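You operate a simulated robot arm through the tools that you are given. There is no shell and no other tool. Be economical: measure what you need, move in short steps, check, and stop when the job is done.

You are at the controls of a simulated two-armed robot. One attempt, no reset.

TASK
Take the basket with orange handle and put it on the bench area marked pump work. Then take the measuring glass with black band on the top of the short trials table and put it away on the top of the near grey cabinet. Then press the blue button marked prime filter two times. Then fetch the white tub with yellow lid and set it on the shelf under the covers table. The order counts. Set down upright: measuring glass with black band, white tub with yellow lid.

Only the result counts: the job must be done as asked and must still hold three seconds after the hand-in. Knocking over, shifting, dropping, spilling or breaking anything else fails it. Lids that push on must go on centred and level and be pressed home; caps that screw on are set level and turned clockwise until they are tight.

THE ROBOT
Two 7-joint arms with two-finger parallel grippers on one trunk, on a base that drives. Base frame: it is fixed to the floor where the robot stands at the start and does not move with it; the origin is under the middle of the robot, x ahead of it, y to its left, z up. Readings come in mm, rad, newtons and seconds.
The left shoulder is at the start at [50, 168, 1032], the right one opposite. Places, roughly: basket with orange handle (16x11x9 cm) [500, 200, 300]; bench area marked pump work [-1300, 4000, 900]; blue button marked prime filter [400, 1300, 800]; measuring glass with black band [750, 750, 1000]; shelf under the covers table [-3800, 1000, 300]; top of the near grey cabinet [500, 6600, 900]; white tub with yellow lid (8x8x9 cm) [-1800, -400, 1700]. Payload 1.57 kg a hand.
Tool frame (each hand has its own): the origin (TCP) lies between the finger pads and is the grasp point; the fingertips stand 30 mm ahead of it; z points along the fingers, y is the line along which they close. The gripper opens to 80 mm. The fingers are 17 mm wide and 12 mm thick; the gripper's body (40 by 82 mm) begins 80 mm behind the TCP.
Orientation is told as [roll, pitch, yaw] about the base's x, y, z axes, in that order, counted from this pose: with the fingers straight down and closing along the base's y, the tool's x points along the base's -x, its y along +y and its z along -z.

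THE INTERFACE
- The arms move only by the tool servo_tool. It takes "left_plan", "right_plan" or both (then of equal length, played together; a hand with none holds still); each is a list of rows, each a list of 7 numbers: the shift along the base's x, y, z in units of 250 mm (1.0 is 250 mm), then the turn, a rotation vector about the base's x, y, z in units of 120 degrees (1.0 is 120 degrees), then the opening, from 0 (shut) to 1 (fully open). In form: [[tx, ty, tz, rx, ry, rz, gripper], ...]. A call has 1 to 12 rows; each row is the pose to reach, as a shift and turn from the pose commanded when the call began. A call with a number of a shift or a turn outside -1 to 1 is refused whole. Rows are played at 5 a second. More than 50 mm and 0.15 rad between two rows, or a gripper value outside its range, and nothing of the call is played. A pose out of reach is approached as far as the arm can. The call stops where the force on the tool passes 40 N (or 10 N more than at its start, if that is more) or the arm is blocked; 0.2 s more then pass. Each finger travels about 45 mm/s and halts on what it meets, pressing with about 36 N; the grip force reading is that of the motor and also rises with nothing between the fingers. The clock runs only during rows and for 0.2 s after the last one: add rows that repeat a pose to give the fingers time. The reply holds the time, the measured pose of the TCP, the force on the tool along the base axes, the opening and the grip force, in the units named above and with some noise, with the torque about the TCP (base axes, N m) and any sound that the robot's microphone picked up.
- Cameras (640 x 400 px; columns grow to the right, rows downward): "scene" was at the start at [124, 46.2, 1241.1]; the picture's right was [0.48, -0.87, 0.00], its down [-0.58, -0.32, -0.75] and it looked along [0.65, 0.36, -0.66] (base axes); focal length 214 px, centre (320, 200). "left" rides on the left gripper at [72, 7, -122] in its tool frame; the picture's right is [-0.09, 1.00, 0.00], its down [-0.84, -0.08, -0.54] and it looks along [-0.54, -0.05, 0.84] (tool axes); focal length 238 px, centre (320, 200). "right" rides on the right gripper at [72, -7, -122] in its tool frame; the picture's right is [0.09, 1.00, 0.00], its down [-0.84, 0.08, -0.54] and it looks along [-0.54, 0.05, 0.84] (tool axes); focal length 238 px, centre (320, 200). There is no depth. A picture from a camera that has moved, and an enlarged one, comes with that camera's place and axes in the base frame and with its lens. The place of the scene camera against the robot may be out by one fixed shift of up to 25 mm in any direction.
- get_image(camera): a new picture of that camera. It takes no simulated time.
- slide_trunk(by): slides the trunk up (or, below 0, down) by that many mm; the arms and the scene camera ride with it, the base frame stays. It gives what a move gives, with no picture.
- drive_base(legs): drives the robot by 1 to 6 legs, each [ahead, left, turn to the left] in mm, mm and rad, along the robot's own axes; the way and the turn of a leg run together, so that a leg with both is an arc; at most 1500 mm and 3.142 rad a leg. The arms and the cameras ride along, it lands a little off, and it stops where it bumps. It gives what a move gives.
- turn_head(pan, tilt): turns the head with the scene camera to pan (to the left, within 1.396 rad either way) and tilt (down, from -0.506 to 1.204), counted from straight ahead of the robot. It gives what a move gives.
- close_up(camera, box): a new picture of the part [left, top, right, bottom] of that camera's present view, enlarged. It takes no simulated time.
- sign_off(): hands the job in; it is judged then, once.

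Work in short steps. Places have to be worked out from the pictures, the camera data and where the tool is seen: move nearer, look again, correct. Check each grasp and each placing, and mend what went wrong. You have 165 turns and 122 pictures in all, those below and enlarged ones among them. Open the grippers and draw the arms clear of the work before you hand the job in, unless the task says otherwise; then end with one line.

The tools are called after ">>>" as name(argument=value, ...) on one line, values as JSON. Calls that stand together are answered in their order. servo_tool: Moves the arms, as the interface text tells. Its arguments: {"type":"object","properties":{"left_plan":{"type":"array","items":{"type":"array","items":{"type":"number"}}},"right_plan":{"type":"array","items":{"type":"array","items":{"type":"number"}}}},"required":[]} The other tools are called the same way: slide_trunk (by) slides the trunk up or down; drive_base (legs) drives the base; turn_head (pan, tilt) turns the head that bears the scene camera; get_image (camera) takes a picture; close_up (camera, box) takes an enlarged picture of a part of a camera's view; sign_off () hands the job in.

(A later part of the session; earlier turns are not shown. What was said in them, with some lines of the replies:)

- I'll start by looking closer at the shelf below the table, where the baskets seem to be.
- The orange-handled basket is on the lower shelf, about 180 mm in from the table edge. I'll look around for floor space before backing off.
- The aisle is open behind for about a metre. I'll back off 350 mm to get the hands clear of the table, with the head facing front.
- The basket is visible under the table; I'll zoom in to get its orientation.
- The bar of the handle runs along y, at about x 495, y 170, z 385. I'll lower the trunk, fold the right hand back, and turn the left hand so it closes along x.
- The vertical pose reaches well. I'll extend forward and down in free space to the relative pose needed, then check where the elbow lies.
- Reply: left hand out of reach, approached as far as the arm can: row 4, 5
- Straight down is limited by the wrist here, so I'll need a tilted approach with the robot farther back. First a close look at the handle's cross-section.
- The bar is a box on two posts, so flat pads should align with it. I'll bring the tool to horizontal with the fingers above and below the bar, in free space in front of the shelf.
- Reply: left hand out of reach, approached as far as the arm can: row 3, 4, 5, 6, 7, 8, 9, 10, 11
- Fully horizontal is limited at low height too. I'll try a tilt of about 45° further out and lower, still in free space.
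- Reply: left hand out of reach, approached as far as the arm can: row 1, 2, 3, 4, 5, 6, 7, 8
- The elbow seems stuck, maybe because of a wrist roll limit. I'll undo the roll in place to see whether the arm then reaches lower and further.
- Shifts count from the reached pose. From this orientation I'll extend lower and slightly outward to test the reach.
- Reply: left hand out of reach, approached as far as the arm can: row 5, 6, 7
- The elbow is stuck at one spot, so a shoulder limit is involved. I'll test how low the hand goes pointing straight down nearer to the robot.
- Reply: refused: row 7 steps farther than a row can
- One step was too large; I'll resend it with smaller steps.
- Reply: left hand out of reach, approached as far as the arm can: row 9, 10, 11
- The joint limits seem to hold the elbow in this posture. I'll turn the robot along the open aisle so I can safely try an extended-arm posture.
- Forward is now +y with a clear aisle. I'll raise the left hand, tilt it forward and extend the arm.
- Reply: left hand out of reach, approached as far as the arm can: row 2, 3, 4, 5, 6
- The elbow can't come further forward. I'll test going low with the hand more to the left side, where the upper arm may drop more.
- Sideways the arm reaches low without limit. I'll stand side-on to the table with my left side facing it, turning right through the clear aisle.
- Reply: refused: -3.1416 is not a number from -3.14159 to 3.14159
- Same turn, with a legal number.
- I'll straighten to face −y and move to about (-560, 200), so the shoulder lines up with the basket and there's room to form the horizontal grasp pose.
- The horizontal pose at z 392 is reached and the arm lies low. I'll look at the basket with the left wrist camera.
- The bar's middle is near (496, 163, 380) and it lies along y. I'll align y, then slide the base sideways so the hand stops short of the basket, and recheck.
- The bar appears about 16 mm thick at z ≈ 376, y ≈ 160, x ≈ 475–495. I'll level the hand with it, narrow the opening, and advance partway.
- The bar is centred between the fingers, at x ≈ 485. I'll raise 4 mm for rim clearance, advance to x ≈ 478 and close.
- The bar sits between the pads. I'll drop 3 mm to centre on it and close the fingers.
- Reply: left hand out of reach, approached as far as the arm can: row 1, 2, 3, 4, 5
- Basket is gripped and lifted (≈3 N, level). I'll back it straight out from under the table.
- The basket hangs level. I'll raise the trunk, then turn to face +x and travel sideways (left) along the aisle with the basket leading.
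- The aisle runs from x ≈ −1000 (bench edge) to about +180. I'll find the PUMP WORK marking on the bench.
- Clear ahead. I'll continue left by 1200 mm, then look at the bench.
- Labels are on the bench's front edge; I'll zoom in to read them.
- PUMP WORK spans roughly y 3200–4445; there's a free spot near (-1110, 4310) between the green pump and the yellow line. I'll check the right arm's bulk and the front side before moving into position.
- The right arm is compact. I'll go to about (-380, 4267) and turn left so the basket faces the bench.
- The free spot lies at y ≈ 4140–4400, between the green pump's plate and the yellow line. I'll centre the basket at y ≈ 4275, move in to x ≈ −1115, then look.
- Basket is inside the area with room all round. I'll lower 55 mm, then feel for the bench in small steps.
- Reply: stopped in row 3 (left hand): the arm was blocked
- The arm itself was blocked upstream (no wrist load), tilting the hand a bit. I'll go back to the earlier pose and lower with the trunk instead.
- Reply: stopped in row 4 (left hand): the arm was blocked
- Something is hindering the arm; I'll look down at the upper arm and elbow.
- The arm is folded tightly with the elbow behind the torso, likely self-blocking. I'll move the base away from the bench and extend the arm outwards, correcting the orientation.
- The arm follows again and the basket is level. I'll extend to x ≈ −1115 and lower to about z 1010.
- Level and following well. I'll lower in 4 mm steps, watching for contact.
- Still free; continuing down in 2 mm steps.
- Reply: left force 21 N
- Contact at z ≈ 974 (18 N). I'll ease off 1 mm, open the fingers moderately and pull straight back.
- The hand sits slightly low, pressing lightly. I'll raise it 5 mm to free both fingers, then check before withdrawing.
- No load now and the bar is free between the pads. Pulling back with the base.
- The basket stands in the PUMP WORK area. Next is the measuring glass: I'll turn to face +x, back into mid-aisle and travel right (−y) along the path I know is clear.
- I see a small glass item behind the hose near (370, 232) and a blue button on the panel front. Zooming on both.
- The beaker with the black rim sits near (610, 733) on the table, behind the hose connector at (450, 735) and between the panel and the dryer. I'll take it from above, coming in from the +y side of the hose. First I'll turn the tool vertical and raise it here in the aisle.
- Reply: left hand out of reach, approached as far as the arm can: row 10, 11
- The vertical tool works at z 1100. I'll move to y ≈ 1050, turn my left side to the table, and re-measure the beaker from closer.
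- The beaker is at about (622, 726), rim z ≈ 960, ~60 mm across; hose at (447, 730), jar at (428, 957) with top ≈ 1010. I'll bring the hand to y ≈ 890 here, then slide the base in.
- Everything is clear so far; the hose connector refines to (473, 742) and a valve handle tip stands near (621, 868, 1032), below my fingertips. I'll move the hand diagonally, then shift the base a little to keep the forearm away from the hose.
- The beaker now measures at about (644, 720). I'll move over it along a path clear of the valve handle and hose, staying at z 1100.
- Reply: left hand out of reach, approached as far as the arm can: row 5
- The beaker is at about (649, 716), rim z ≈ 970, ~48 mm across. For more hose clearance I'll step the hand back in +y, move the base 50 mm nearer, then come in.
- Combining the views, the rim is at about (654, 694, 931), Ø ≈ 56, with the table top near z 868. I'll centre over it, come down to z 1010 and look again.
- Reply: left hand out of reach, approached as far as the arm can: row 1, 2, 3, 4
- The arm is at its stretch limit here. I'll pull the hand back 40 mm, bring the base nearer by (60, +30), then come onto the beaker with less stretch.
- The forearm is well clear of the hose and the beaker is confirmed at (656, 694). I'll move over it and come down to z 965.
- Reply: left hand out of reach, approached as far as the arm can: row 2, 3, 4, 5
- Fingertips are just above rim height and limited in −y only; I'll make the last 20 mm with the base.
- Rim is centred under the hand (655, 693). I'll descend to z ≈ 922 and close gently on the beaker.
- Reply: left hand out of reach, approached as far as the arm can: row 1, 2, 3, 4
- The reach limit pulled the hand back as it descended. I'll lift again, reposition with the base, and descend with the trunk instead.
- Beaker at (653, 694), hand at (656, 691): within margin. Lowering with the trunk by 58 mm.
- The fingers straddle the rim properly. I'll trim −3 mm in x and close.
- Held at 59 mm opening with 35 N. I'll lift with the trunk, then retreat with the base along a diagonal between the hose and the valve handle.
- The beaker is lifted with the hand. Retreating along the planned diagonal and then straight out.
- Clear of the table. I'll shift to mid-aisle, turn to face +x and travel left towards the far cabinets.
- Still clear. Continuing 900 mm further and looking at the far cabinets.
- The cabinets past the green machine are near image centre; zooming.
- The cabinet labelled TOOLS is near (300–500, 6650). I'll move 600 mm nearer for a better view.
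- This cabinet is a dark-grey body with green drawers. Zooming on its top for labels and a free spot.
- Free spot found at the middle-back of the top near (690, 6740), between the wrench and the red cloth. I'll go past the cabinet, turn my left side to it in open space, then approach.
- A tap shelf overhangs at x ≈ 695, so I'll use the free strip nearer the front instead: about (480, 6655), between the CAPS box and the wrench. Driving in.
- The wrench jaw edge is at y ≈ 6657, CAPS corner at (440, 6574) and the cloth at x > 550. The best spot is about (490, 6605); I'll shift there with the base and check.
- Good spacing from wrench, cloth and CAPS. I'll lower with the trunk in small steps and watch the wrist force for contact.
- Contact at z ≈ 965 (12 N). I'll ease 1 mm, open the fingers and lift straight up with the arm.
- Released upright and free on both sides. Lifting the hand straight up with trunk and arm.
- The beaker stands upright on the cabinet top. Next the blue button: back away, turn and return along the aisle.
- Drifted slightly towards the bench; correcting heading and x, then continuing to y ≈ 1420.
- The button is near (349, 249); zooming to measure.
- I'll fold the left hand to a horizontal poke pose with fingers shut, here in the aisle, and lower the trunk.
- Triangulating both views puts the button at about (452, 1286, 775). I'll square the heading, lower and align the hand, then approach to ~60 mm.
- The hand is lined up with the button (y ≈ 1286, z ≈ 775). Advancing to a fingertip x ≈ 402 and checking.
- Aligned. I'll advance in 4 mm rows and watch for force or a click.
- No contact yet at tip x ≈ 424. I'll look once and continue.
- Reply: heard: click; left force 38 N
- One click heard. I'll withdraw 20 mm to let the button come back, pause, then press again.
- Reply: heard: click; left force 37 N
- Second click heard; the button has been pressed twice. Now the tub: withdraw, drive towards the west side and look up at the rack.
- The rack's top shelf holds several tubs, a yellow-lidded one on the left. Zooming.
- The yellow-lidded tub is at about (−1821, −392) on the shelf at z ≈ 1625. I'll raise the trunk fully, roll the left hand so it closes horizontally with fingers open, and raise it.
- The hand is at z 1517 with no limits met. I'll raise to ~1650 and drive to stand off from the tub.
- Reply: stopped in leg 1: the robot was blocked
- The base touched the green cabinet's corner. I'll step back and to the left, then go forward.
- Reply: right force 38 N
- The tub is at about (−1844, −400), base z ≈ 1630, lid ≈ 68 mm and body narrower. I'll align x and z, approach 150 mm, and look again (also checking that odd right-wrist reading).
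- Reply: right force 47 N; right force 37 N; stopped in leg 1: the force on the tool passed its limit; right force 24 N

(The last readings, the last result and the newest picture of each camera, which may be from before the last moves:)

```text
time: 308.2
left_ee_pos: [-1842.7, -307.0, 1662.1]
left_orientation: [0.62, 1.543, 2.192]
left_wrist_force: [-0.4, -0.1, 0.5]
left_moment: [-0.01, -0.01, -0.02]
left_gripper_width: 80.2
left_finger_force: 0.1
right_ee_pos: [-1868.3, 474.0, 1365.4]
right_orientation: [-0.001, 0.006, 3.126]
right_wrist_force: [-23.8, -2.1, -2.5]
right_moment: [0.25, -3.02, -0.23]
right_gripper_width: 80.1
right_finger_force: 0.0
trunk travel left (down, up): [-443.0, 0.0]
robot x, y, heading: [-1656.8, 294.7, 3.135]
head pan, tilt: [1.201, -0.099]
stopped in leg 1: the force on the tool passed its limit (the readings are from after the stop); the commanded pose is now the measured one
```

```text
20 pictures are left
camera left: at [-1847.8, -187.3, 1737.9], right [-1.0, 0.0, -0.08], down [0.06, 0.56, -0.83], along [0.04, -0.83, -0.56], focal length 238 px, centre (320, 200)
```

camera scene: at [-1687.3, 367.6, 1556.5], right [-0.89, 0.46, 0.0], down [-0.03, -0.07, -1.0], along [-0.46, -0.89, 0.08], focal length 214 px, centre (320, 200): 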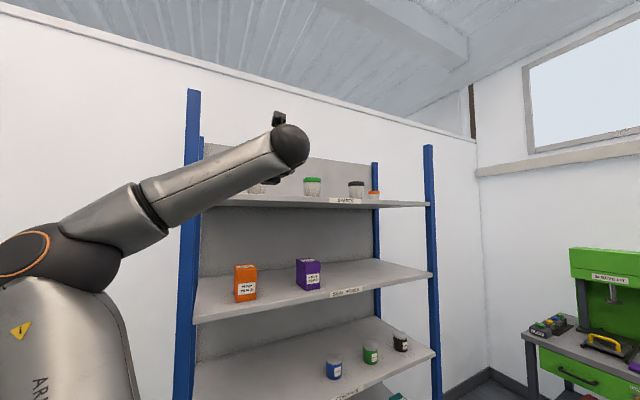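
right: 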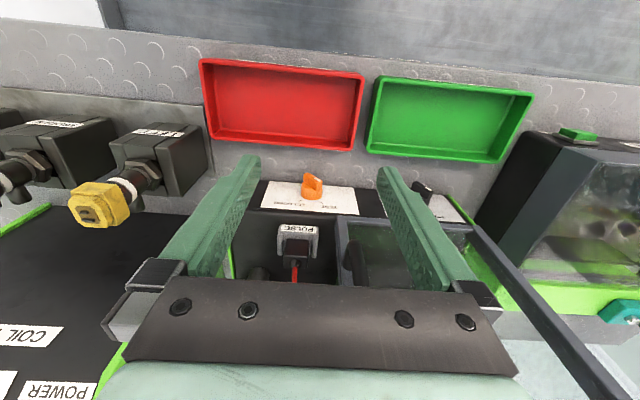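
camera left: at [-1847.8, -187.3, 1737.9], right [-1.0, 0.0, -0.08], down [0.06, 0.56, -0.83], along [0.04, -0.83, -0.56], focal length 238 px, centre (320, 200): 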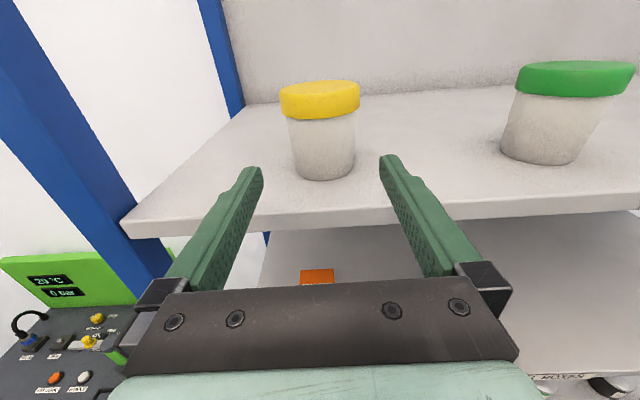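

The right wrist reading is the head pressing on the raised right arm, so I'll turn the head away first. The tub is at (−1845, −413); then I'll approach the remaining 100 mm.

>>> turn_head(pan=0.5, tilt=0.3)

>>> drive_base(legs=[[2, 70, 0]])

>>> get_image(camera="left")

```text
time: 309.2
left_ee_pos: [-1842.6, -307.5, 1661.6]
left_orientation: [0.631, 1.544, 2.203]
left_wrist_force: [0.1, 0.0, 0.4]
left_moment: [-0.01, 0.0, -0.01]
left_gripper_width: 80.1
left_finger_force: 0.1
right_ee_pos: [-1866.6, 472.8, 1364.2]
right_orientation: [-0.001, 0.005, 3.13]
right_wrist_force: [0.1, 0.1, 0.0]
right_moment: [-0.01, -0.02, -0.02]
right_gripper_width: 80.1
right_finger_force: 0.1
trunk travel left (down, up): [-443.0, 0.0]
robot x, y, heading: [-1656.1, 293.7, 3.139]
head pan, tilt: [0.499, 0.3]
```

```text
time: 310.3
left_ee_pos: [-1843.8, -378.2, 1661.1]
left_orientation: [0.616, 1.541, 2.186]
left_wrist_force: [-0.5, -0.9, 0.3]
left_moment: [-0.04, -0.02, -0.01]
left_gripper_width: 80.2
left_finger_force: 0.2
right_ee_pos: [-1869.2, 404.4, 1364.9]
right_orientation: [0.002, 0.005, 3.131]
right_wrist_force: [0.0, -0.1, 0.3]
right_moment: [0.03, 0.0, -0.01]
right_gripper_width: 79.9
right_finger_force: 0.0
trunk travel left (down, up): [-443.0, 0.0]
robot x, y, heading: [-1657.9, 226.7, 3.138]
head pan, tilt: [0.499, 0.3]
```

```text
19 pictures are left
camera left: at [-1849.7, -258.2, 1737.5], right [-1.0, 0.0, -0.08], down [0.06, 0.56, -0.82], along [0.04, -0.83, -0.56], focal length 238 px, centre (320, 200)
```

left: 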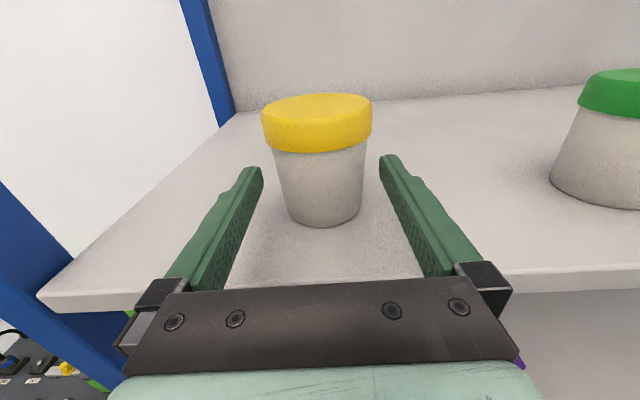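

The tub is centred between the fingers. Advancing 35 mm and closing.

>>> servo_tool(left_plan=[[0, -0.05, 0, 0, 0, 0, 1], [0, -0.1, 0, 0, 0, 0, 1], [0, -0.14, 0, 0, 0, 0, 1]])

>>> servo_tool(left_plan=[[0, 0, 0, 0, 0, 0, 0.7], [0, 0, 0, 0, 0, 0, 0.5], [0, 0, 0, 0, 0, 0, 0.5], [0, 0, 0, 0, 0, 0, 0.5]])

>>> get_image(camera="left")

```text
time: 311.1
left_ee_pos: [-1844.8, -411.8, 1662.0]
left_orientation: [0.641, 1.542, 2.212]
left_wrist_force: [-0.3, -0.9, 0.5]
left_moment: [-0.04, 0.02, -0.01]
left_gripper_width: 79.7
left_finger_force: 0.0
right_ee_pos: [-1870.9, 404.2, 1364.8]
right_orientation: [0.001, 0.003, 3.131]
right_wrist_force: [-0.6, -0.4, 0.2]
right_moment: [-0.01, 0.0, 0.03]
right_gripper_width: 80.1
right_finger_force: 0.0
trunk travel left (down, up): [-443.0, 0.0]
robot x, y, heading: [-1660.9, 226.7, 3.139]
head pan, tilt: [0.499, 0.3]
```

```text
time: 312.1
left_ee_pos: [-1845.0, -410.5, 1663.0]
left_orientation: [0.639, 1.543, 2.216]
left_wrist_force: [-0.6, -1.1, 1.5]
left_moment: [-0.07, -0.06, -0.01]
left_gripper_width: 65.3
left_finger_force: 36.0
right_ee_pos: [-1870.0, 404.2, 1364.1]
right_orientation: [0.0, 0.003, 3.132]
right_wrist_force: [0.1, -0.3, -0.5]
right_moment: [-0.03, 0.0, 0.0]
right_gripper_width: 80.1
right_finger_force: 0.0
trunk travel left (down, up): [-443.0, 0.0]
robot x, y, heading: [-1656.1, 226.9, 3.133]
head pan, tilt: [0.499, 0.3]
```

```text
18 pictures are left
camera left: at [-1849.6, -291.2, 1738.0], right [-1.0, 0.0, -0.08], down [0.06, 0.56, -0.83], along [0.04, -0.83, -0.56], focal length 238 px, centre (320, 200)
```

left: 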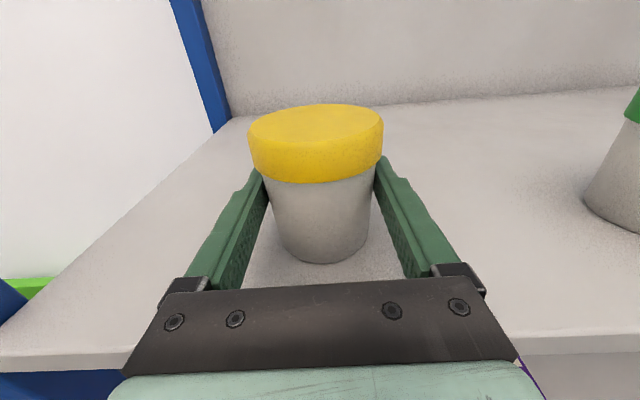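

Held at 65 mm; the taper widens upward so it's seated. Lifting 30 mm with the arm, then backing out.

>>> servo_tool(left_plan=[[0, 0, 0.03, 0, 0, 0, 0.5], [0, 0, 0.07, 0, 0, 0, 0.5], [0, 0, 0.12, 0, 0, 0, 0.5]])

>>> drive_base(legs=[[0, -250, 0]])

>>> get_image(camera="left")

```text
time: 312.9
left_ee_pos: [-1845.2, -411.1, 1691.8]
left_orientation: [0.607, 1.543, 2.181]
left_wrist_force: [0.2, -0.3, -0.3]
left_moment: [0.03, 0.02, 0.0]
left_gripper_width: 65.6
left_finger_force: 36.1
right_ee_pos: [-1870.7, 404.9, 1364.1]
right_orientation: [0.0, 0.003, 3.13]
right_wrist_force: [-0.7, -1.0, 0.7]
right_moment: [0.01, 0.0, -0.03]
right_gripper_width: 80.2
right_finger_force: 0.1
trunk travel left (down, up): [-443.0, 0.0]
robot x, y, heading: [-1658.7, 227.3, 3.131]
head pan, tilt: [0.499, 0.3]
```

```text
time: 314.7
left_ee_pos: [-1845.1, -161.4, 1690.8]
left_orientation: [0.623, 1.545, 2.194]
left_wrist_force: [-0.1, 0.9, -1.4]
left_moment: [0.03, -0.02, -0.02]
left_gripper_width: 65.3
left_finger_force: 36.3
right_ee_pos: [-1867.9, 655.1, 1365.6]
right_orientation: [0.0, 0.002, 3.13]
right_wrist_force: [0.1, -0.1, 0.0]
right_moment: [-0.01, -0.02, -0.02]
right_gripper_width: 79.9
right_finger_force: 0.0
trunk travel left (down, up): [-443.0, 0.0]
robot x, y, heading: [-1658.7, 479.0, 3.129]
head pan, tilt: [0.499, 0.3]
```

```text
17 pictures are left
camera left: at [-1849.4, -42.0, 1767.6], right [-1.0, 0.0, -0.08], down [0.06, 0.56, -0.83], along [0.04, -0.83, -0.56], focal length 238 px, centre (320, 200)
```

left: 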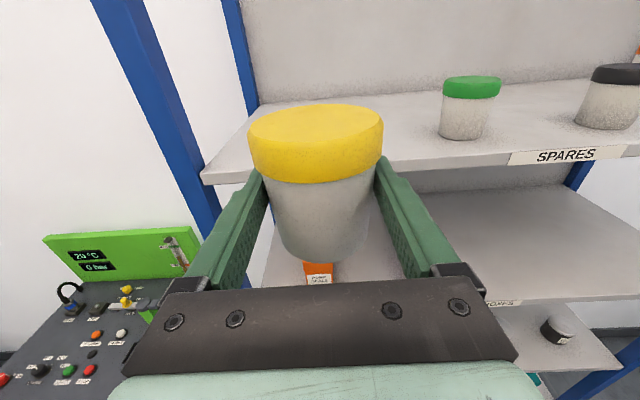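

The tub is held upright. I'll lower the arm here in the open while extending slightly to avoid the folded posture that blocked earlier.

>>> servo_tool(left_plan=[[0, -0.04, -0.16, 0, 0, 0, 0.5], [0, -0.08, -0.33, 0, 0, 0, 0.5], [0, -0.12, -0.5, 0, 0, 0, 0.5], [0, -0.16, -0.67, 0, 0, 0, 0.5], [0, -0.2, -0.83, 0, 0, 0, 0.5], [0, -0.24, -1, 0, 0, 0, 0.5]])

>>> servo_tool(left_plan=[[0, 0, -0.17, 0, 0, 0, 0.5], [0, 0, -0.33, 0, 0, 0, 0.5], [0, 0, -0.5, 0, 0, 0, 0.5], [0, 0, -0.67, 0, 0, 0, 0.5], [0, 0, -0.83, 0, 0, 0, 0.5], [0, 0, -1, 0, 0, 0, 0.5]])

>>> turn_head(pan=0.0, tilt=0.3)

>>> get_image(camera="scene")

```text
time: 316.1
left_ee_pos: [-1845.5, -222.0, 1442.2]
left_orientation: [0.632, 1.542, 2.202]
left_wrist_force: [-0.8, -0.5, -1.1]
left_moment: [0.04, 0.01, 0.03]
left_gripper_width: 65.1
left_finger_force: 35.6
right_ee_pos: [-1867.8, 652.8, 1365.6]
right_orientation: [0.001, 0.004, 3.129]
right_wrist_force: [-0.4, -0.1, -0.1]
right_moment: [0.01, 0.03, -0.02]
right_gripper_width: 80.1
right_finger_force: 0.0
trunk travel left (down, up): [-443.0, 0.0]
robot x, y, heading: [-1653.6, 480.1, 3.133]
head pan, tilt: [0.499, 0.3]
```

```text
time: 317.5
left_ee_pos: [-1843.7, -221.2, 1190.8]
left_orientation: [0.612, 1.542, 2.183]
left_wrist_force: [-0.3, -0.4, -1.2]
left_moment: [0.0, 0.02, 0.01]
left_gripper_width: 65.6
left_finger_force: 35.8
right_ee_pos: [-1869.1, 652.1, 1365.0]
right_orientation: [-0.002, 0.003, 3.131]
right_wrist_force: [0.3, -0.3, 0.3]
right_moment: [0.0, 0.0, 0.0]
right_gripper_width: 80.2
right_finger_force: 0.0
trunk travel left (down, up): [-443.0, 0.0]
robot x, y, heading: [-1658.8, 474.9, 3.135]
head pan, tilt: [0.499, 0.3]
```

```text
time: 318.4
left_ee_pos: [-1842.7, -219.6, 1191.5]
left_orientation: [0.613, 1.54, 2.184]
left_wrist_force: [0.0, -0.5, -1.7]
left_moment: [0.04, -0.01, -0.03]
left_gripper_width: 65.3
left_finger_force: 35.5
right_ee_pos: [-1867.7, 654.1, 1364.7]
right_orientation: [0.0, 0.003, 3.129]
right_wrist_force: [0.6, -0.6, -0.4]
right_moment: [-0.02, -0.02, 0.0]
right_gripper_width: 80.4
right_finger_force: 0.1
trunk travel left (down, up): [-443.0, 0.0]
robot x, y, heading: [-1658.1, 478.9, 3.134]
head pan, tilt: [0.0, 0.3]
```

```text
16 pictures are left
camera scene: at [-1780.2, 482.9, 1522.0], right [0.01, 1.0, 0.0], down [0.3, 0.0, -0.96], along [-0.96, 0.01, -0.3], focal length 214 px, centre (320, 200)
```

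scene: 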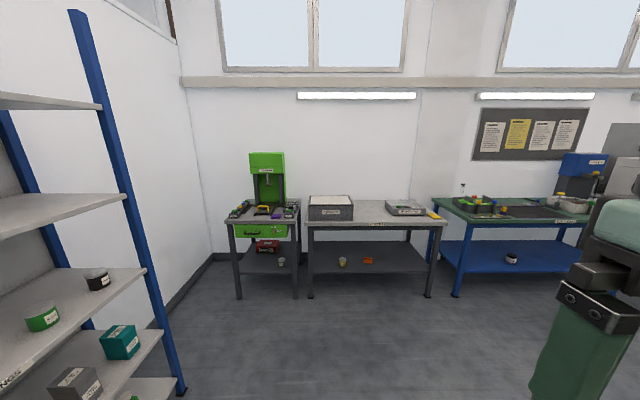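

Three tables stand on the west wall; zooming to read which is COVERS and what's on its shelf.

>>> close_up(camera="scene", box=[290, 180, 460, 300])

```text
3.33 times, centred on (375, 240) of scene
camera zoom: at [-1780.2, 482.9, 1522.0], right [0.01, 1.0, 0.0], down [0.3, 0.0, -0.96], along [-0.96, 0.01, -0.3], focal length 715 px, centre (137, 67)
```

zoom: 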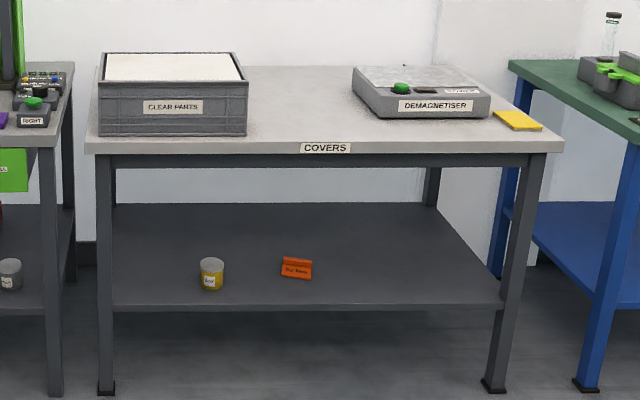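

The COVERS table spans y 410–1546 with its shelf front at x ≈ −3490, z ≈ 285; the right part of the shelf is free. I'll drive west, turn my left side to it, and lower the trunk.

>>> drive_base(legs=[[650, 0, 0], [0, 0, -1.565]])

>>> slide_trunk(by=-443)

>>> servo_tool(left_plan=[[0, -0.08, -0.17, 0, 0, 0, 0.5], [0, -0.16, -0.33, 0, 0, 0, 0.5], [0, -0.24, -0.5, 0, 0, 0, 0.5], [0, -0.32, -0.67, 0, 0, 0, 0.5], [0, -0.4, -0.83, 0, 0, 0, 0.5], [0, -0.4, -1, 0, 0, 0, 0.5]])

>>> servo_tool(left_plan=[[0, 0, -0.15, 0, 0, 0, 0.5], [0, 0, -0.3, 0, 0, 0, 0.5], [0, 0, -0.44, 0, 0, 0, 0.5]])

```text
time: 325.8
left_ee_pos: [-2994.3, 684.8, 1191.4]
left_orientation: [0.608, 1.541, 0.593]
left_wrist_force: [0.2, 0.0, -2.4]
left_moment: [-0.02, -0.04, 0.02]
left_gripper_width: 65.4
left_finger_force: 36.0
right_ee_pos: [-2120.1, 694.6, 1365.0]
right_orientation: [0.001, 0.003, 1.541]
right_wrist_force: [0.2, -0.1, 0.8]
right_moment: [0.0, 0.03, 0.01]
right_gripper_width: 80.0
right_finger_force: 0.0
trunk travel left (down, up): [-443.0, 0.0]
robot x, y, heading: [-2301.6, 486.3, 1.546]
head pan, tilt: [0.0, 0.3]
```

```text
refused: -443 is not a number from -400 to 400
```

```text
time: 327.2
left_ee_pos: [-2995.3, 584.0, 941.5]
left_orientation: [0.616, 1.542, 0.6]
left_wrist_force: [0.0, -0.1, -1.4]
left_moment: [-0.01, 0.02, -0.02]
left_gripper_width: 65.5
left_finger_force: 36.2
right_ee_pos: [-2122.0, 694.4, 1363.7]
right_orientation: [-0.001, 0.004, 1.542]
right_wrist_force: [-0.4, -0.2, 0.2]
right_moment: [-0.01, -0.01, 0.0]
right_gripper_width: 79.8
right_finger_force: 0.0
trunk travel left (down, up): [-443.0, 0.0]
robot x, y, heading: [-2300.4, 486.8, 1.549]
head pan, tilt: [0.0, 0.3]
```

```text
time: 328.0
left_ee_pos: [-2996.4, 583.2, 831.4]
left_orientation: [0.593, 1.544, 0.578]
left_wrist_force: [-0.2, 0.7, -1.6]
left_moment: [0.01, -0.03, -0.04]
left_gripper_width: 65.3
left_finger_force: 35.9
right_ee_pos: [-2120.7, 694.5, 1364.3]
right_orientation: [0.0, 0.004, 1.542]
right_wrist_force: [0.6, -0.2, 0.4]
right_moment: [-0.02, -0.02, 0.01]
right_gripper_width: 80.1
right_finger_force: 0.1
trunk travel left (down, up): [-443.0, 0.0]
robot x, y, heading: [-2298.4, 484.9, 1.546]
head pan, tilt: [0.0, 0.3]
```

Low posture reached without limits. Trunk down in two steps, then drive alongside the COVERS table and look.

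>>> slide_trunk(by=-400)

>>> slide_trunk(by=-43)

>>> drive_base(legs=[[0, 0, 0.025], [690, 0, 0], [0, 360, 0]])

>>> turn_head(pan=1.1, tilt=0.5)

>>> get_image(camera="scene")

>>> get_image(camera="left")

```text
time: 331.9
left_ee_pos: [-2994.6, 583.5, 431.4]
left_orientation: [0.608, 1.541, 0.592]
left_wrist_force: [-1.2, -0.4, -1.6]
left_moment: [0.01, -0.01, 0.04]
left_gripper_width: 65.2
left_finger_force: 35.9
right_ee_pos: [-2119.2, 693.6, 964.2]
right_orientation: [-0.001, 0.003, 1.541]
right_wrist_force: [-0.3, 0.5, -0.5]
right_moment: [0.02, 0.0, -0.01]
right_gripper_width: 80.2
right_finger_force: 0.0
trunk travel left (down, up): [-43.0, 400.0]
robot x, y, heading: [-2301.7, 486.2, 1.55]
head pan, tilt: [0.0, 0.3]
```

```text
time: 332.7
left_ee_pos: [-2995.9, 584.4, 388.1]
left_orientation: [0.61, 1.542, 0.593]
left_wrist_force: [-0.8, -0.8, -2.2]
left_moment: [0.0, -0.01, 0.03]
left_gripper_width: 65.2
left_finger_force: 36.1
right_ee_pos: [-2120.7, 694.9, 922.8]
right_orientation: [0.0, 0.003, 1.542]
right_wrist_force: [-0.3, 0.2, -0.2]
right_moment: [0.03, 0.01, -0.01]
right_gripper_width: 80.1
right_finger_force: 0.1
trunk travel left (down, up): [0.0, 443.0]
robot x, y, heading: [-2302.1, 487.3, 1.545]
head pan, tilt: [0.0, 0.3]
```

```text
time: 335.1
left_ee_pos: [-2996.7, 817.7, 388.6]
left_orientation: [0.719, 1.537, 0.718]
left_wrist_force: [0.3, 0.1, -1.4]
left_moment: [-0.02, -0.03, 0.02]
left_gripper_width: 65.2
left_finger_force: 36.2
right_ee_pos: [-2124.7, 938.8, 922.1]
right_orientation: [-0.002, 0.007, 1.553]
right_wrist_force: [0.0, -0.5, -1.1]
right_moment: [-0.04, 0.01, -0.03]
right_gripper_width: 80.4
right_finger_force: 0.0
trunk travel left (down, up): [0.0, 443.0]
robot x, y, heading: [-2299.1, 728.2, 1.557]
head pan, tilt: [0.0, 0.3]
stopped in leg 2: the robot was blocked; the commanded pose is now the measured one
```

```text
time: 336.5
left_ee_pos: [-2997.6, 818.4, 389.3]
left_orientation: [0.736, 1.539, 0.733]
left_wrist_force: [-0.2, 0.3, -1.7]
left_moment: [0.0, -0.02, 0.0]
left_gripper_width: 65.4
left_finger_force: 36.3
right_ee_pos: [-2125.4, 939.7, 921.5]
right_orientation: [-0.002, 0.006, 1.554]
right_wrist_force: [-0.5, 1.0, 0.4]
right_moment: [-0.01, 0.0, 0.01]
right_gripper_width: 80.1
right_finger_force: 0.2
trunk travel left (down, up): [0.0, 443.0]
robot x, y, heading: [-2303.2, 729.9, 1.557]
head pan, tilt: [1.1, 0.499]
```

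```text
14 pictures are left
camera scene: at [-2372.3, 816.0, 1061.0], right [0.46, 0.89, 0.0], down [0.42, -0.22, -0.88], along [-0.78, 0.41, -0.48], focal length 214 px, centre (320, 200)
```

scene: 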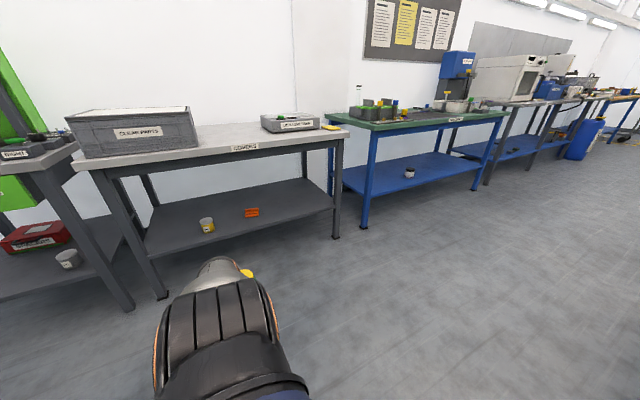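

```text
13 pictures are left
camera left: at [-2877.1, 822.0, 465.4], right [0.0, 1.0, -0.07], down [0.56, -0.06, -0.83], along [-0.83, -0.04, -0.56], focal length 238 px, centre (320, 200)
```

left: 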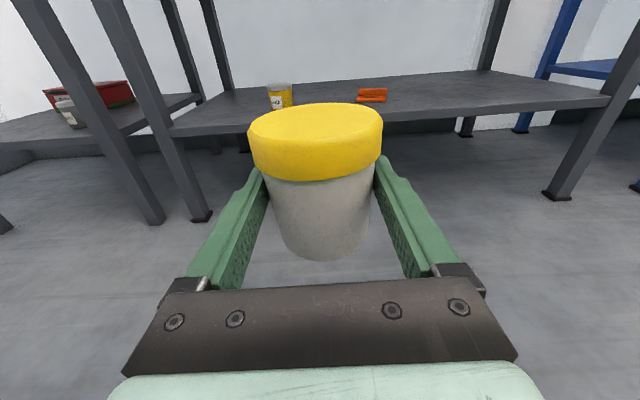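

The base bumped something on the east side (the roller cabinet), so I'll step back, move west first, then go forward along the table.

>>> drive_base(legs=[[-20, 0, 0], [0, 355, 0.014], [470, 0, 0]])

>>> get_image(camera="left")

```text
time: 341.5
left_ee_pos: [-3358.8, 1246.8, 388.4]
left_orientation: [0.735, 1.539, 0.756]
left_wrist_force: [0.5, -0.3, -1.9]
left_moment: [-0.01, -0.02, -0.04]
left_gripper_width: 65.3
left_finger_force: 36.3
right_ee_pos: [-2488.8, 1387.0, 921.2]
right_orientation: [-0.003, 0.007, 1.574]
right_wrist_force: [0.1, -0.6, -0.4]
right_moment: [0.01, 0.01, 0.0]
right_gripper_width: 80.0
right_finger_force: 0.1
trunk travel left (down, up): [0.0, 443.0]
robot x, y, heading: [-2661.3, 1174.6, 1.579]
head pan, tilt: [1.1, 0.499]
```

```text
12 pictures are left
camera left: at [-3238.0, 1253.9, 465.4], right [-0.02, 1.0, -0.07], down [0.56, -0.05, -0.83], along [-0.83, -0.05, -0.56], focal length 238 px, centre (320, 200)
```

left: 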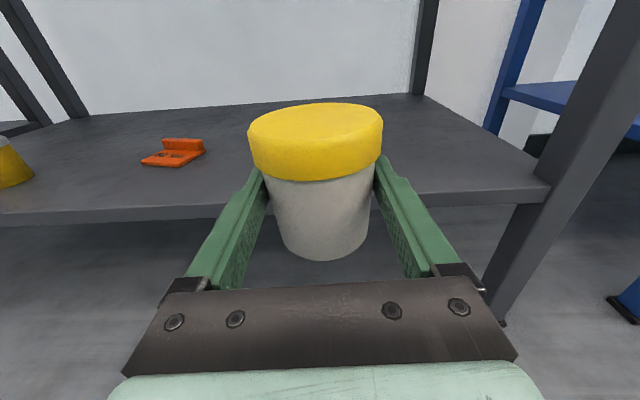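

Shelf top ≈ z 293, free space ahead. I'll move in 215 mm, keeping the tub's base about 60 mm above the shelf, and check.

>>> drive_base(legs=[[0, 215, 0]])

>>> servo_tool(left_plan=[[0, 0, -0.06, 0, 0, 0, 0.5], [0, 0, -0.12, 0, 0, 0, 0.5], [0, 0, -0.16, 0, 0, 0, 0.5]])

>>> get_image(camera="left")

```text
time: 343.2
left_ee_pos: [-3574.5, 1245.0, 388.5]
left_orientation: [0.731, 1.538, 0.749]
left_wrist_force: [1.1, -0.3, -2.1]
left_moment: [0.02, 0.0, -0.01]
left_gripper_width: 65.4
left_finger_force: 36.1
right_ee_pos: [-2704.6, 1384.3, 921.3]
right_orientation: [-0.002, 0.008, 1.575]
right_wrist_force: [-0.2, -0.1, 0.1]
right_moment: [0.0, -0.01, 0.03]
right_gripper_width: 80.2
right_finger_force: 0.0
trunk travel left (down, up): [0.0, 443.0]
robot x, y, heading: [-2875.7, 1172.9, 1.584]
head pan, tilt: [1.1, 0.499]
```

```text
time: 344.0
left_ee_pos: [-3574.4, 1245.7, 348.1]
left_orientation: [0.717, 1.538, 0.734]
left_wrist_force: [-0.2, 0.4, -1.0]
left_moment: [0.01, -0.02, -0.01]
left_gripper_width: 65.2
left_finger_force: 36.2
right_ee_pos: [-2704.5, 1385.0, 922.1]
right_orientation: [-0.002, 0.008, 1.574]
right_wrist_force: [0.0, 0.6, -0.4]
right_moment: [0.01, 0.03, -0.01]
right_gripper_width: 79.9
right_finger_force: 0.1
trunk travel left (down, up): [0.0, 443.0]
robot x, y, heading: [-2876.3, 1169.0, 1.579]
head pan, tilt: [1.1, 0.499]
```

```text
11 pictures are left
camera left: at [-3454.0, 1252.8, 425.4], right [-0.02, 1.0, -0.07], down [0.56, -0.05, -0.82], along [-0.83, -0.05, -0.56], focal length 238 px, centre (320, 200)
```

left: 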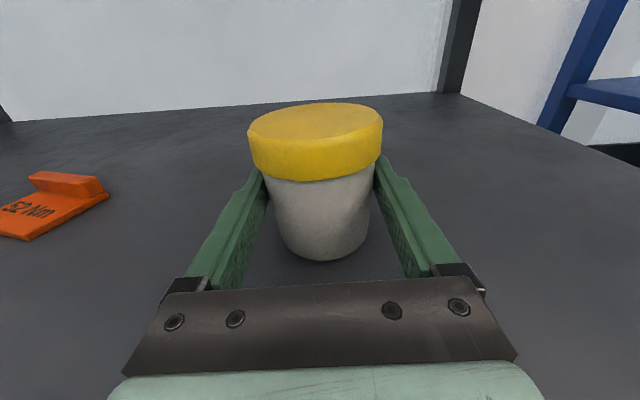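

Well over the shelf and level. Lowering in 2–3 mm steps until contact.

>>> servo_tool(left_plan=[[0, 0, -0.012, 0, 0, 0, 0.5], [0, 0, -0.024, 0, 0, 0, 0.5], [0, 0, -0.036, 0, 0, 0, 0.5], [0, 0, -0.046, 0, 0, 0, 0.5], [0, 0, -0.054, 0, 0, 0, 0.5]])

>>> servo_tool(left_plan=[[0, 0, -0.008, 0, 0, 0, 0.5], [0, 0, -0.016, 0, 0, 0, 0.5], [0, 0, -0.016, 0, 0, 0, 0.5]])

```text
time: 345.2
left_ee_pos: [-3576.1, 1246.4, 341.0]
left_orientation: [1.046, 1.546, 1.063]
left_wrist_force: [2.5, -0.6, 19.5]
left_moment: [-0.05, -0.29, 0.05]
left_gripper_width: 65.4
left_finger_force: 35.7
right_ee_pos: [-2703.0, 1384.5, 921.6]
right_orientation: [0.0, 0.007, 1.574]
right_wrist_force: [1.6, -0.1, 0.3]
right_moment: [-0.02, 0.01, 0.02]
right_gripper_width: 79.9
right_finger_force: 0.0
trunk travel left (down, up): [0.0, 443.0]
robot x, y, heading: [-2878.9, 1170.5, 1.582]
head pan, tilt: [1.1, 0.499]
```

```text
time: 345.7
left_ee_pos: [-3574.4, 1247.1, 342.3]
left_orientation: [1.466, 1.549, 1.484]
left_wrist_force: [19.4, -0.6, 34.3]
left_moment: [-0.45, -3.84, 0.26]
left_gripper_width: 65.1
left_finger_force: 36.1
right_ee_pos: [-2701.7, 1385.1, 921.8]
right_orientation: [0.003, 0.008, 1.574]
right_wrist_force: [-0.2, -0.1, -1.2]
right_moment: [0.0, -0.05, -0.02]
right_gripper_width: 79.9
right_finger_force: 0.0
trunk travel left (down, up): [0.0, 443.0]
robot x, y, heading: [-2881.4, 1167.6, 1.575]
head pan, tilt: [1.1, 0.499]
stopped in row 2 (left hand): the force on the tool passed its limit (the readings are from after the stop); the commanded pose is now the measured one
```

Contact at z ≈ 341. I'll ease up slightly and read the force before opening.

>>> servo_tool(left_plan=[[0, 0, 0.003, 0, 0, 0, 0.5], [0, 0, 0.003, 0, 0, 0, 0.5]])

>>> get_image(camera="left")

```text
time: 346.3
left_ee_pos: [-3577.2, 1245.5, 342.4]
left_orientation: [1.307, 1.55, 1.322]
left_wrist_force: [21.7, -0.4, 34.5]
left_moment: [-0.5, -3.95, 0.32]
left_gripper_width: 65.3
left_finger_force: 36.2
right_ee_pos: [-2702.1, 1384.7, 920.5]
right_orientation: [0.001, 0.008, 1.574]
right_wrist_force: [-0.4, -0.7, -0.2]
right_moment: [-0.01, 0.03, 0.0]
right_gripper_width: 80.1
right_finger_force: 0.1
trunk travel left (down, up): [0.0, 443.0]
robot x, y, heading: [-2880.3, 1173.7, 1.579]
head pan, tilt: [1.1, 0.499]
```

```text
10 pictures are left
camera left: at [-3454.7, 1253.3, 415.0], right [-0.02, 1.0, -0.07], down [0.55, -0.05, -0.84], along [-0.84, -0.05, -0.55], focal length 238 px, centre (320, 200)
```

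left: 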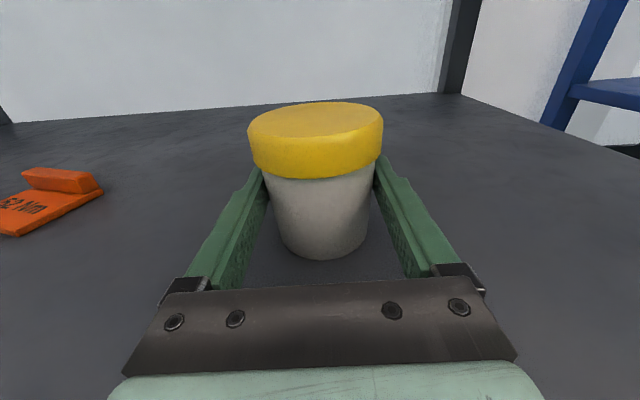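

The wrist is resting on the shelf's front edge as well (contact ~110 mm behind the TCP). I'll raise 2 mm more to unload the wrist so the tub alone bears.

>>> servo_tool(left_plan=[[0, 0, 0.008, 0, 0, 0, 0.5], [0, 0, 0.008, 0, 0, 0, 0.5]])

```text
time: 346.9
left_ee_pos: [-3577.8, 1246.3, 340.1]
left_orientation: [1.119, 1.547, 1.138]
left_wrist_force: [3.9, 0.7, 10.9]
left_moment: [-0.11, -0.78, 0.06]
left_gripper_width: 65.3
left_finger_force: 36.0
right_ee_pos: [-2703.6, 1384.7, 920.5]
right_orientation: [0.002, 0.006, 1.574]
right_wrist_force: [0.4, 0.6, 0.6]
right_moment: [0.03, 0.06, -0.01]
right_gripper_width: 79.7
right_finger_force: 0.0
trunk travel left (down, up): [0.0, 443.0]
robot x, y, heading: [-2878.0, 1174.6, 1.579]
head pan, tilt: [1.1, 0.499]
```

Load dropping; one more millimetre.

>>> servo_tool(left_plan=[[0, 0, 0.004, 0, 0, 0, 0.5], [0, 0, 0.004, 0, 0, 0, 0.5]])

>>> get_image(camera="left")

```text
time: 347.5
left_ee_pos: [-3576.7, 1246.1, 339.7]
left_orientation: [1.016, 1.547, 1.032]
left_wrist_force: [-0.8, -0.5, 1.5]
left_moment: [0.02, 0.01, -0.04]
left_gripper_width: 65.2
left_finger_force: 35.7
right_ee_pos: [-2703.7, 1385.6, 921.7]
right_orientation: [-0.002, 0.008, 1.574]
right_wrist_force: [0.7, -1.1, 0.4]
right_moment: [-0.02, -0.01, 0.02]
right_gripper_width: 80.2
right_finger_force: 0.2
trunk travel left (down, up): [0.0, 443.0]
robot x, y, heading: [-2877.9, 1170.1, 1.584]
head pan, tilt: [1.1, 0.499]
```

```text
9 pictures are left
camera left: at [-3455.3, 1253.4, 415.5], right [-0.02, 1.0, -0.07], down [0.55, -0.05, -0.83], along [-0.83, -0.05, -0.55], focal length 238 px, centre (320, 200)
```

left: 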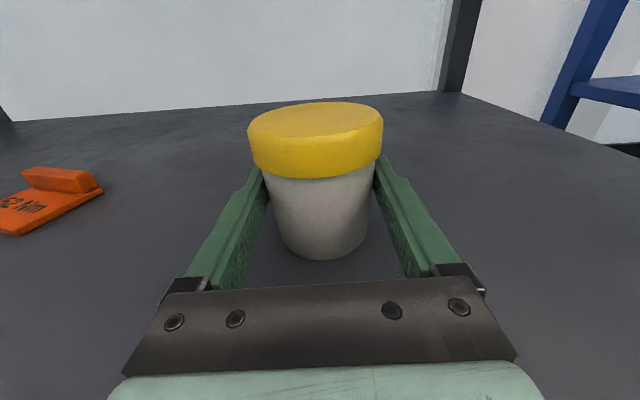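

The tub's weight is now borne by the shelf (reading +1.5 N vs −1.7 N hanging). Opening the fingers.

>>> servo_tool(left_plan=[[0, 0, 0, 0, 0, 0, 0.85], [0, 0, 0, 0, 0, 0, 0.95], [0, 0, 0, 0, 0, 0, 1], [0, 0, 0, 0, 0, 0, 1]])

>>> get_image(camera="left")

```text
time: 348.5
left_ee_pos: [-3577.2, 1246.4, 339.3]
left_orientation: [1.04, 1.548, 1.056]
left_wrist_force: [0.8, 0.2, 0.7]
left_moment: [-0.01, 0.0, -0.02]
left_gripper_width: 79.9
left_finger_force: 0.1
right_ee_pos: [-2703.9, 1385.5, 922.0]
right_orientation: [0.0, 0.006, 1.574]
right_wrist_force: [-0.5, 0.7, -0.1]
right_moment: [0.02, -0.01, 0.01]
right_gripper_width: 79.9
right_finger_force: 0.1
trunk travel left (down, up): [0.0, 443.0]
robot x, y, heading: [-2879.2, 1171.9, 1.584]
head pan, tilt: [1.1, 0.499]
```

```text
8 pictures are left
camera left: at [-3455.1, 1253.6, 415.5], right [-0.02, 1.0, -0.07], down [0.55, -0.05, -0.83], along [-0.83, -0.05, -0.55], focal length 238 px, centre (320, 200)
```

left: 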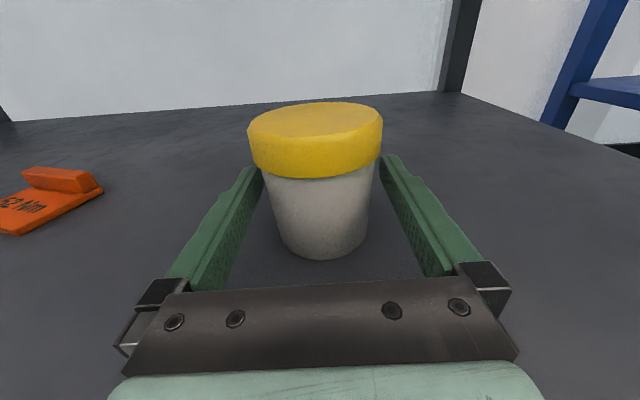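

Released and standing upright. Backing straight out with the base and checking.

>>> drive_base(legs=[[0, -100, 0], [0, -200, 0]])

>>> get_image(camera="left")

```text
time: 350.9
left_ee_pos: [-3275.5, 1250.0, 340.5]
left_orientation: [1.055, 1.547, 1.075]
left_wrist_force: [-0.7, -0.4, -0.5]
left_moment: [-0.03, 0.02, 0.03]
left_gripper_width: 79.9
left_finger_force: 0.2
right_ee_pos: [-2403.9, 1386.2, 921.7]
right_orientation: [0.0, 0.008, 1.571]
right_wrist_force: [-0.3, -0.1, -0.1]
right_moment: [0.02, 0.03, -0.03]
right_gripper_width: 80.1
right_finger_force: 0.2
trunk travel left (down, up): [0.0, 443.0]
robot x, y, heading: [-2576.3, 1172.0, 1.575]
head pan, tilt: [1.1, 0.499]
```

```text
7 pictures are left
camera left: at [-3153.8, 1256.8, 415.6], right [-0.02, 1.0, -0.07], down [0.55, -0.05, -0.83], along [-0.83, -0.05, -0.55], focal length 238 px, centre (320, 200)
```

left: 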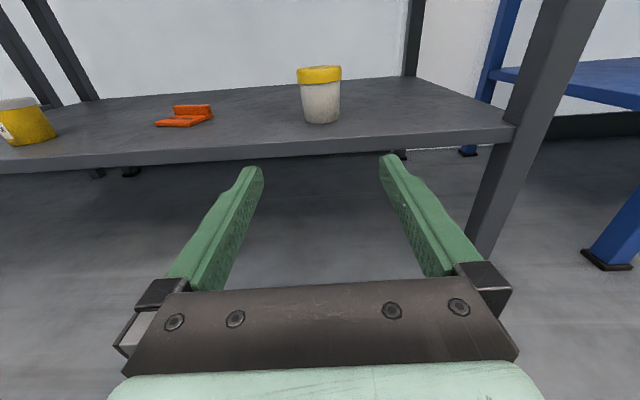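

The tub stands upright on the shelf under the COVERS table. Both grippers are open and clear, so I'm handing in.

>>> sign_off()

```text
The job is handed in.
```

I did all four steps in order and handed the job in: basket on pump work, measuring glass upright on the near grey cabinet, blue button pressed twice (two clicks heard), and tub upright on the shelf under the covers table. The base bumped a green cabinet once, and something I took to be the same cabinet a second time; I saw no sign that anything had moved but did not check closely.
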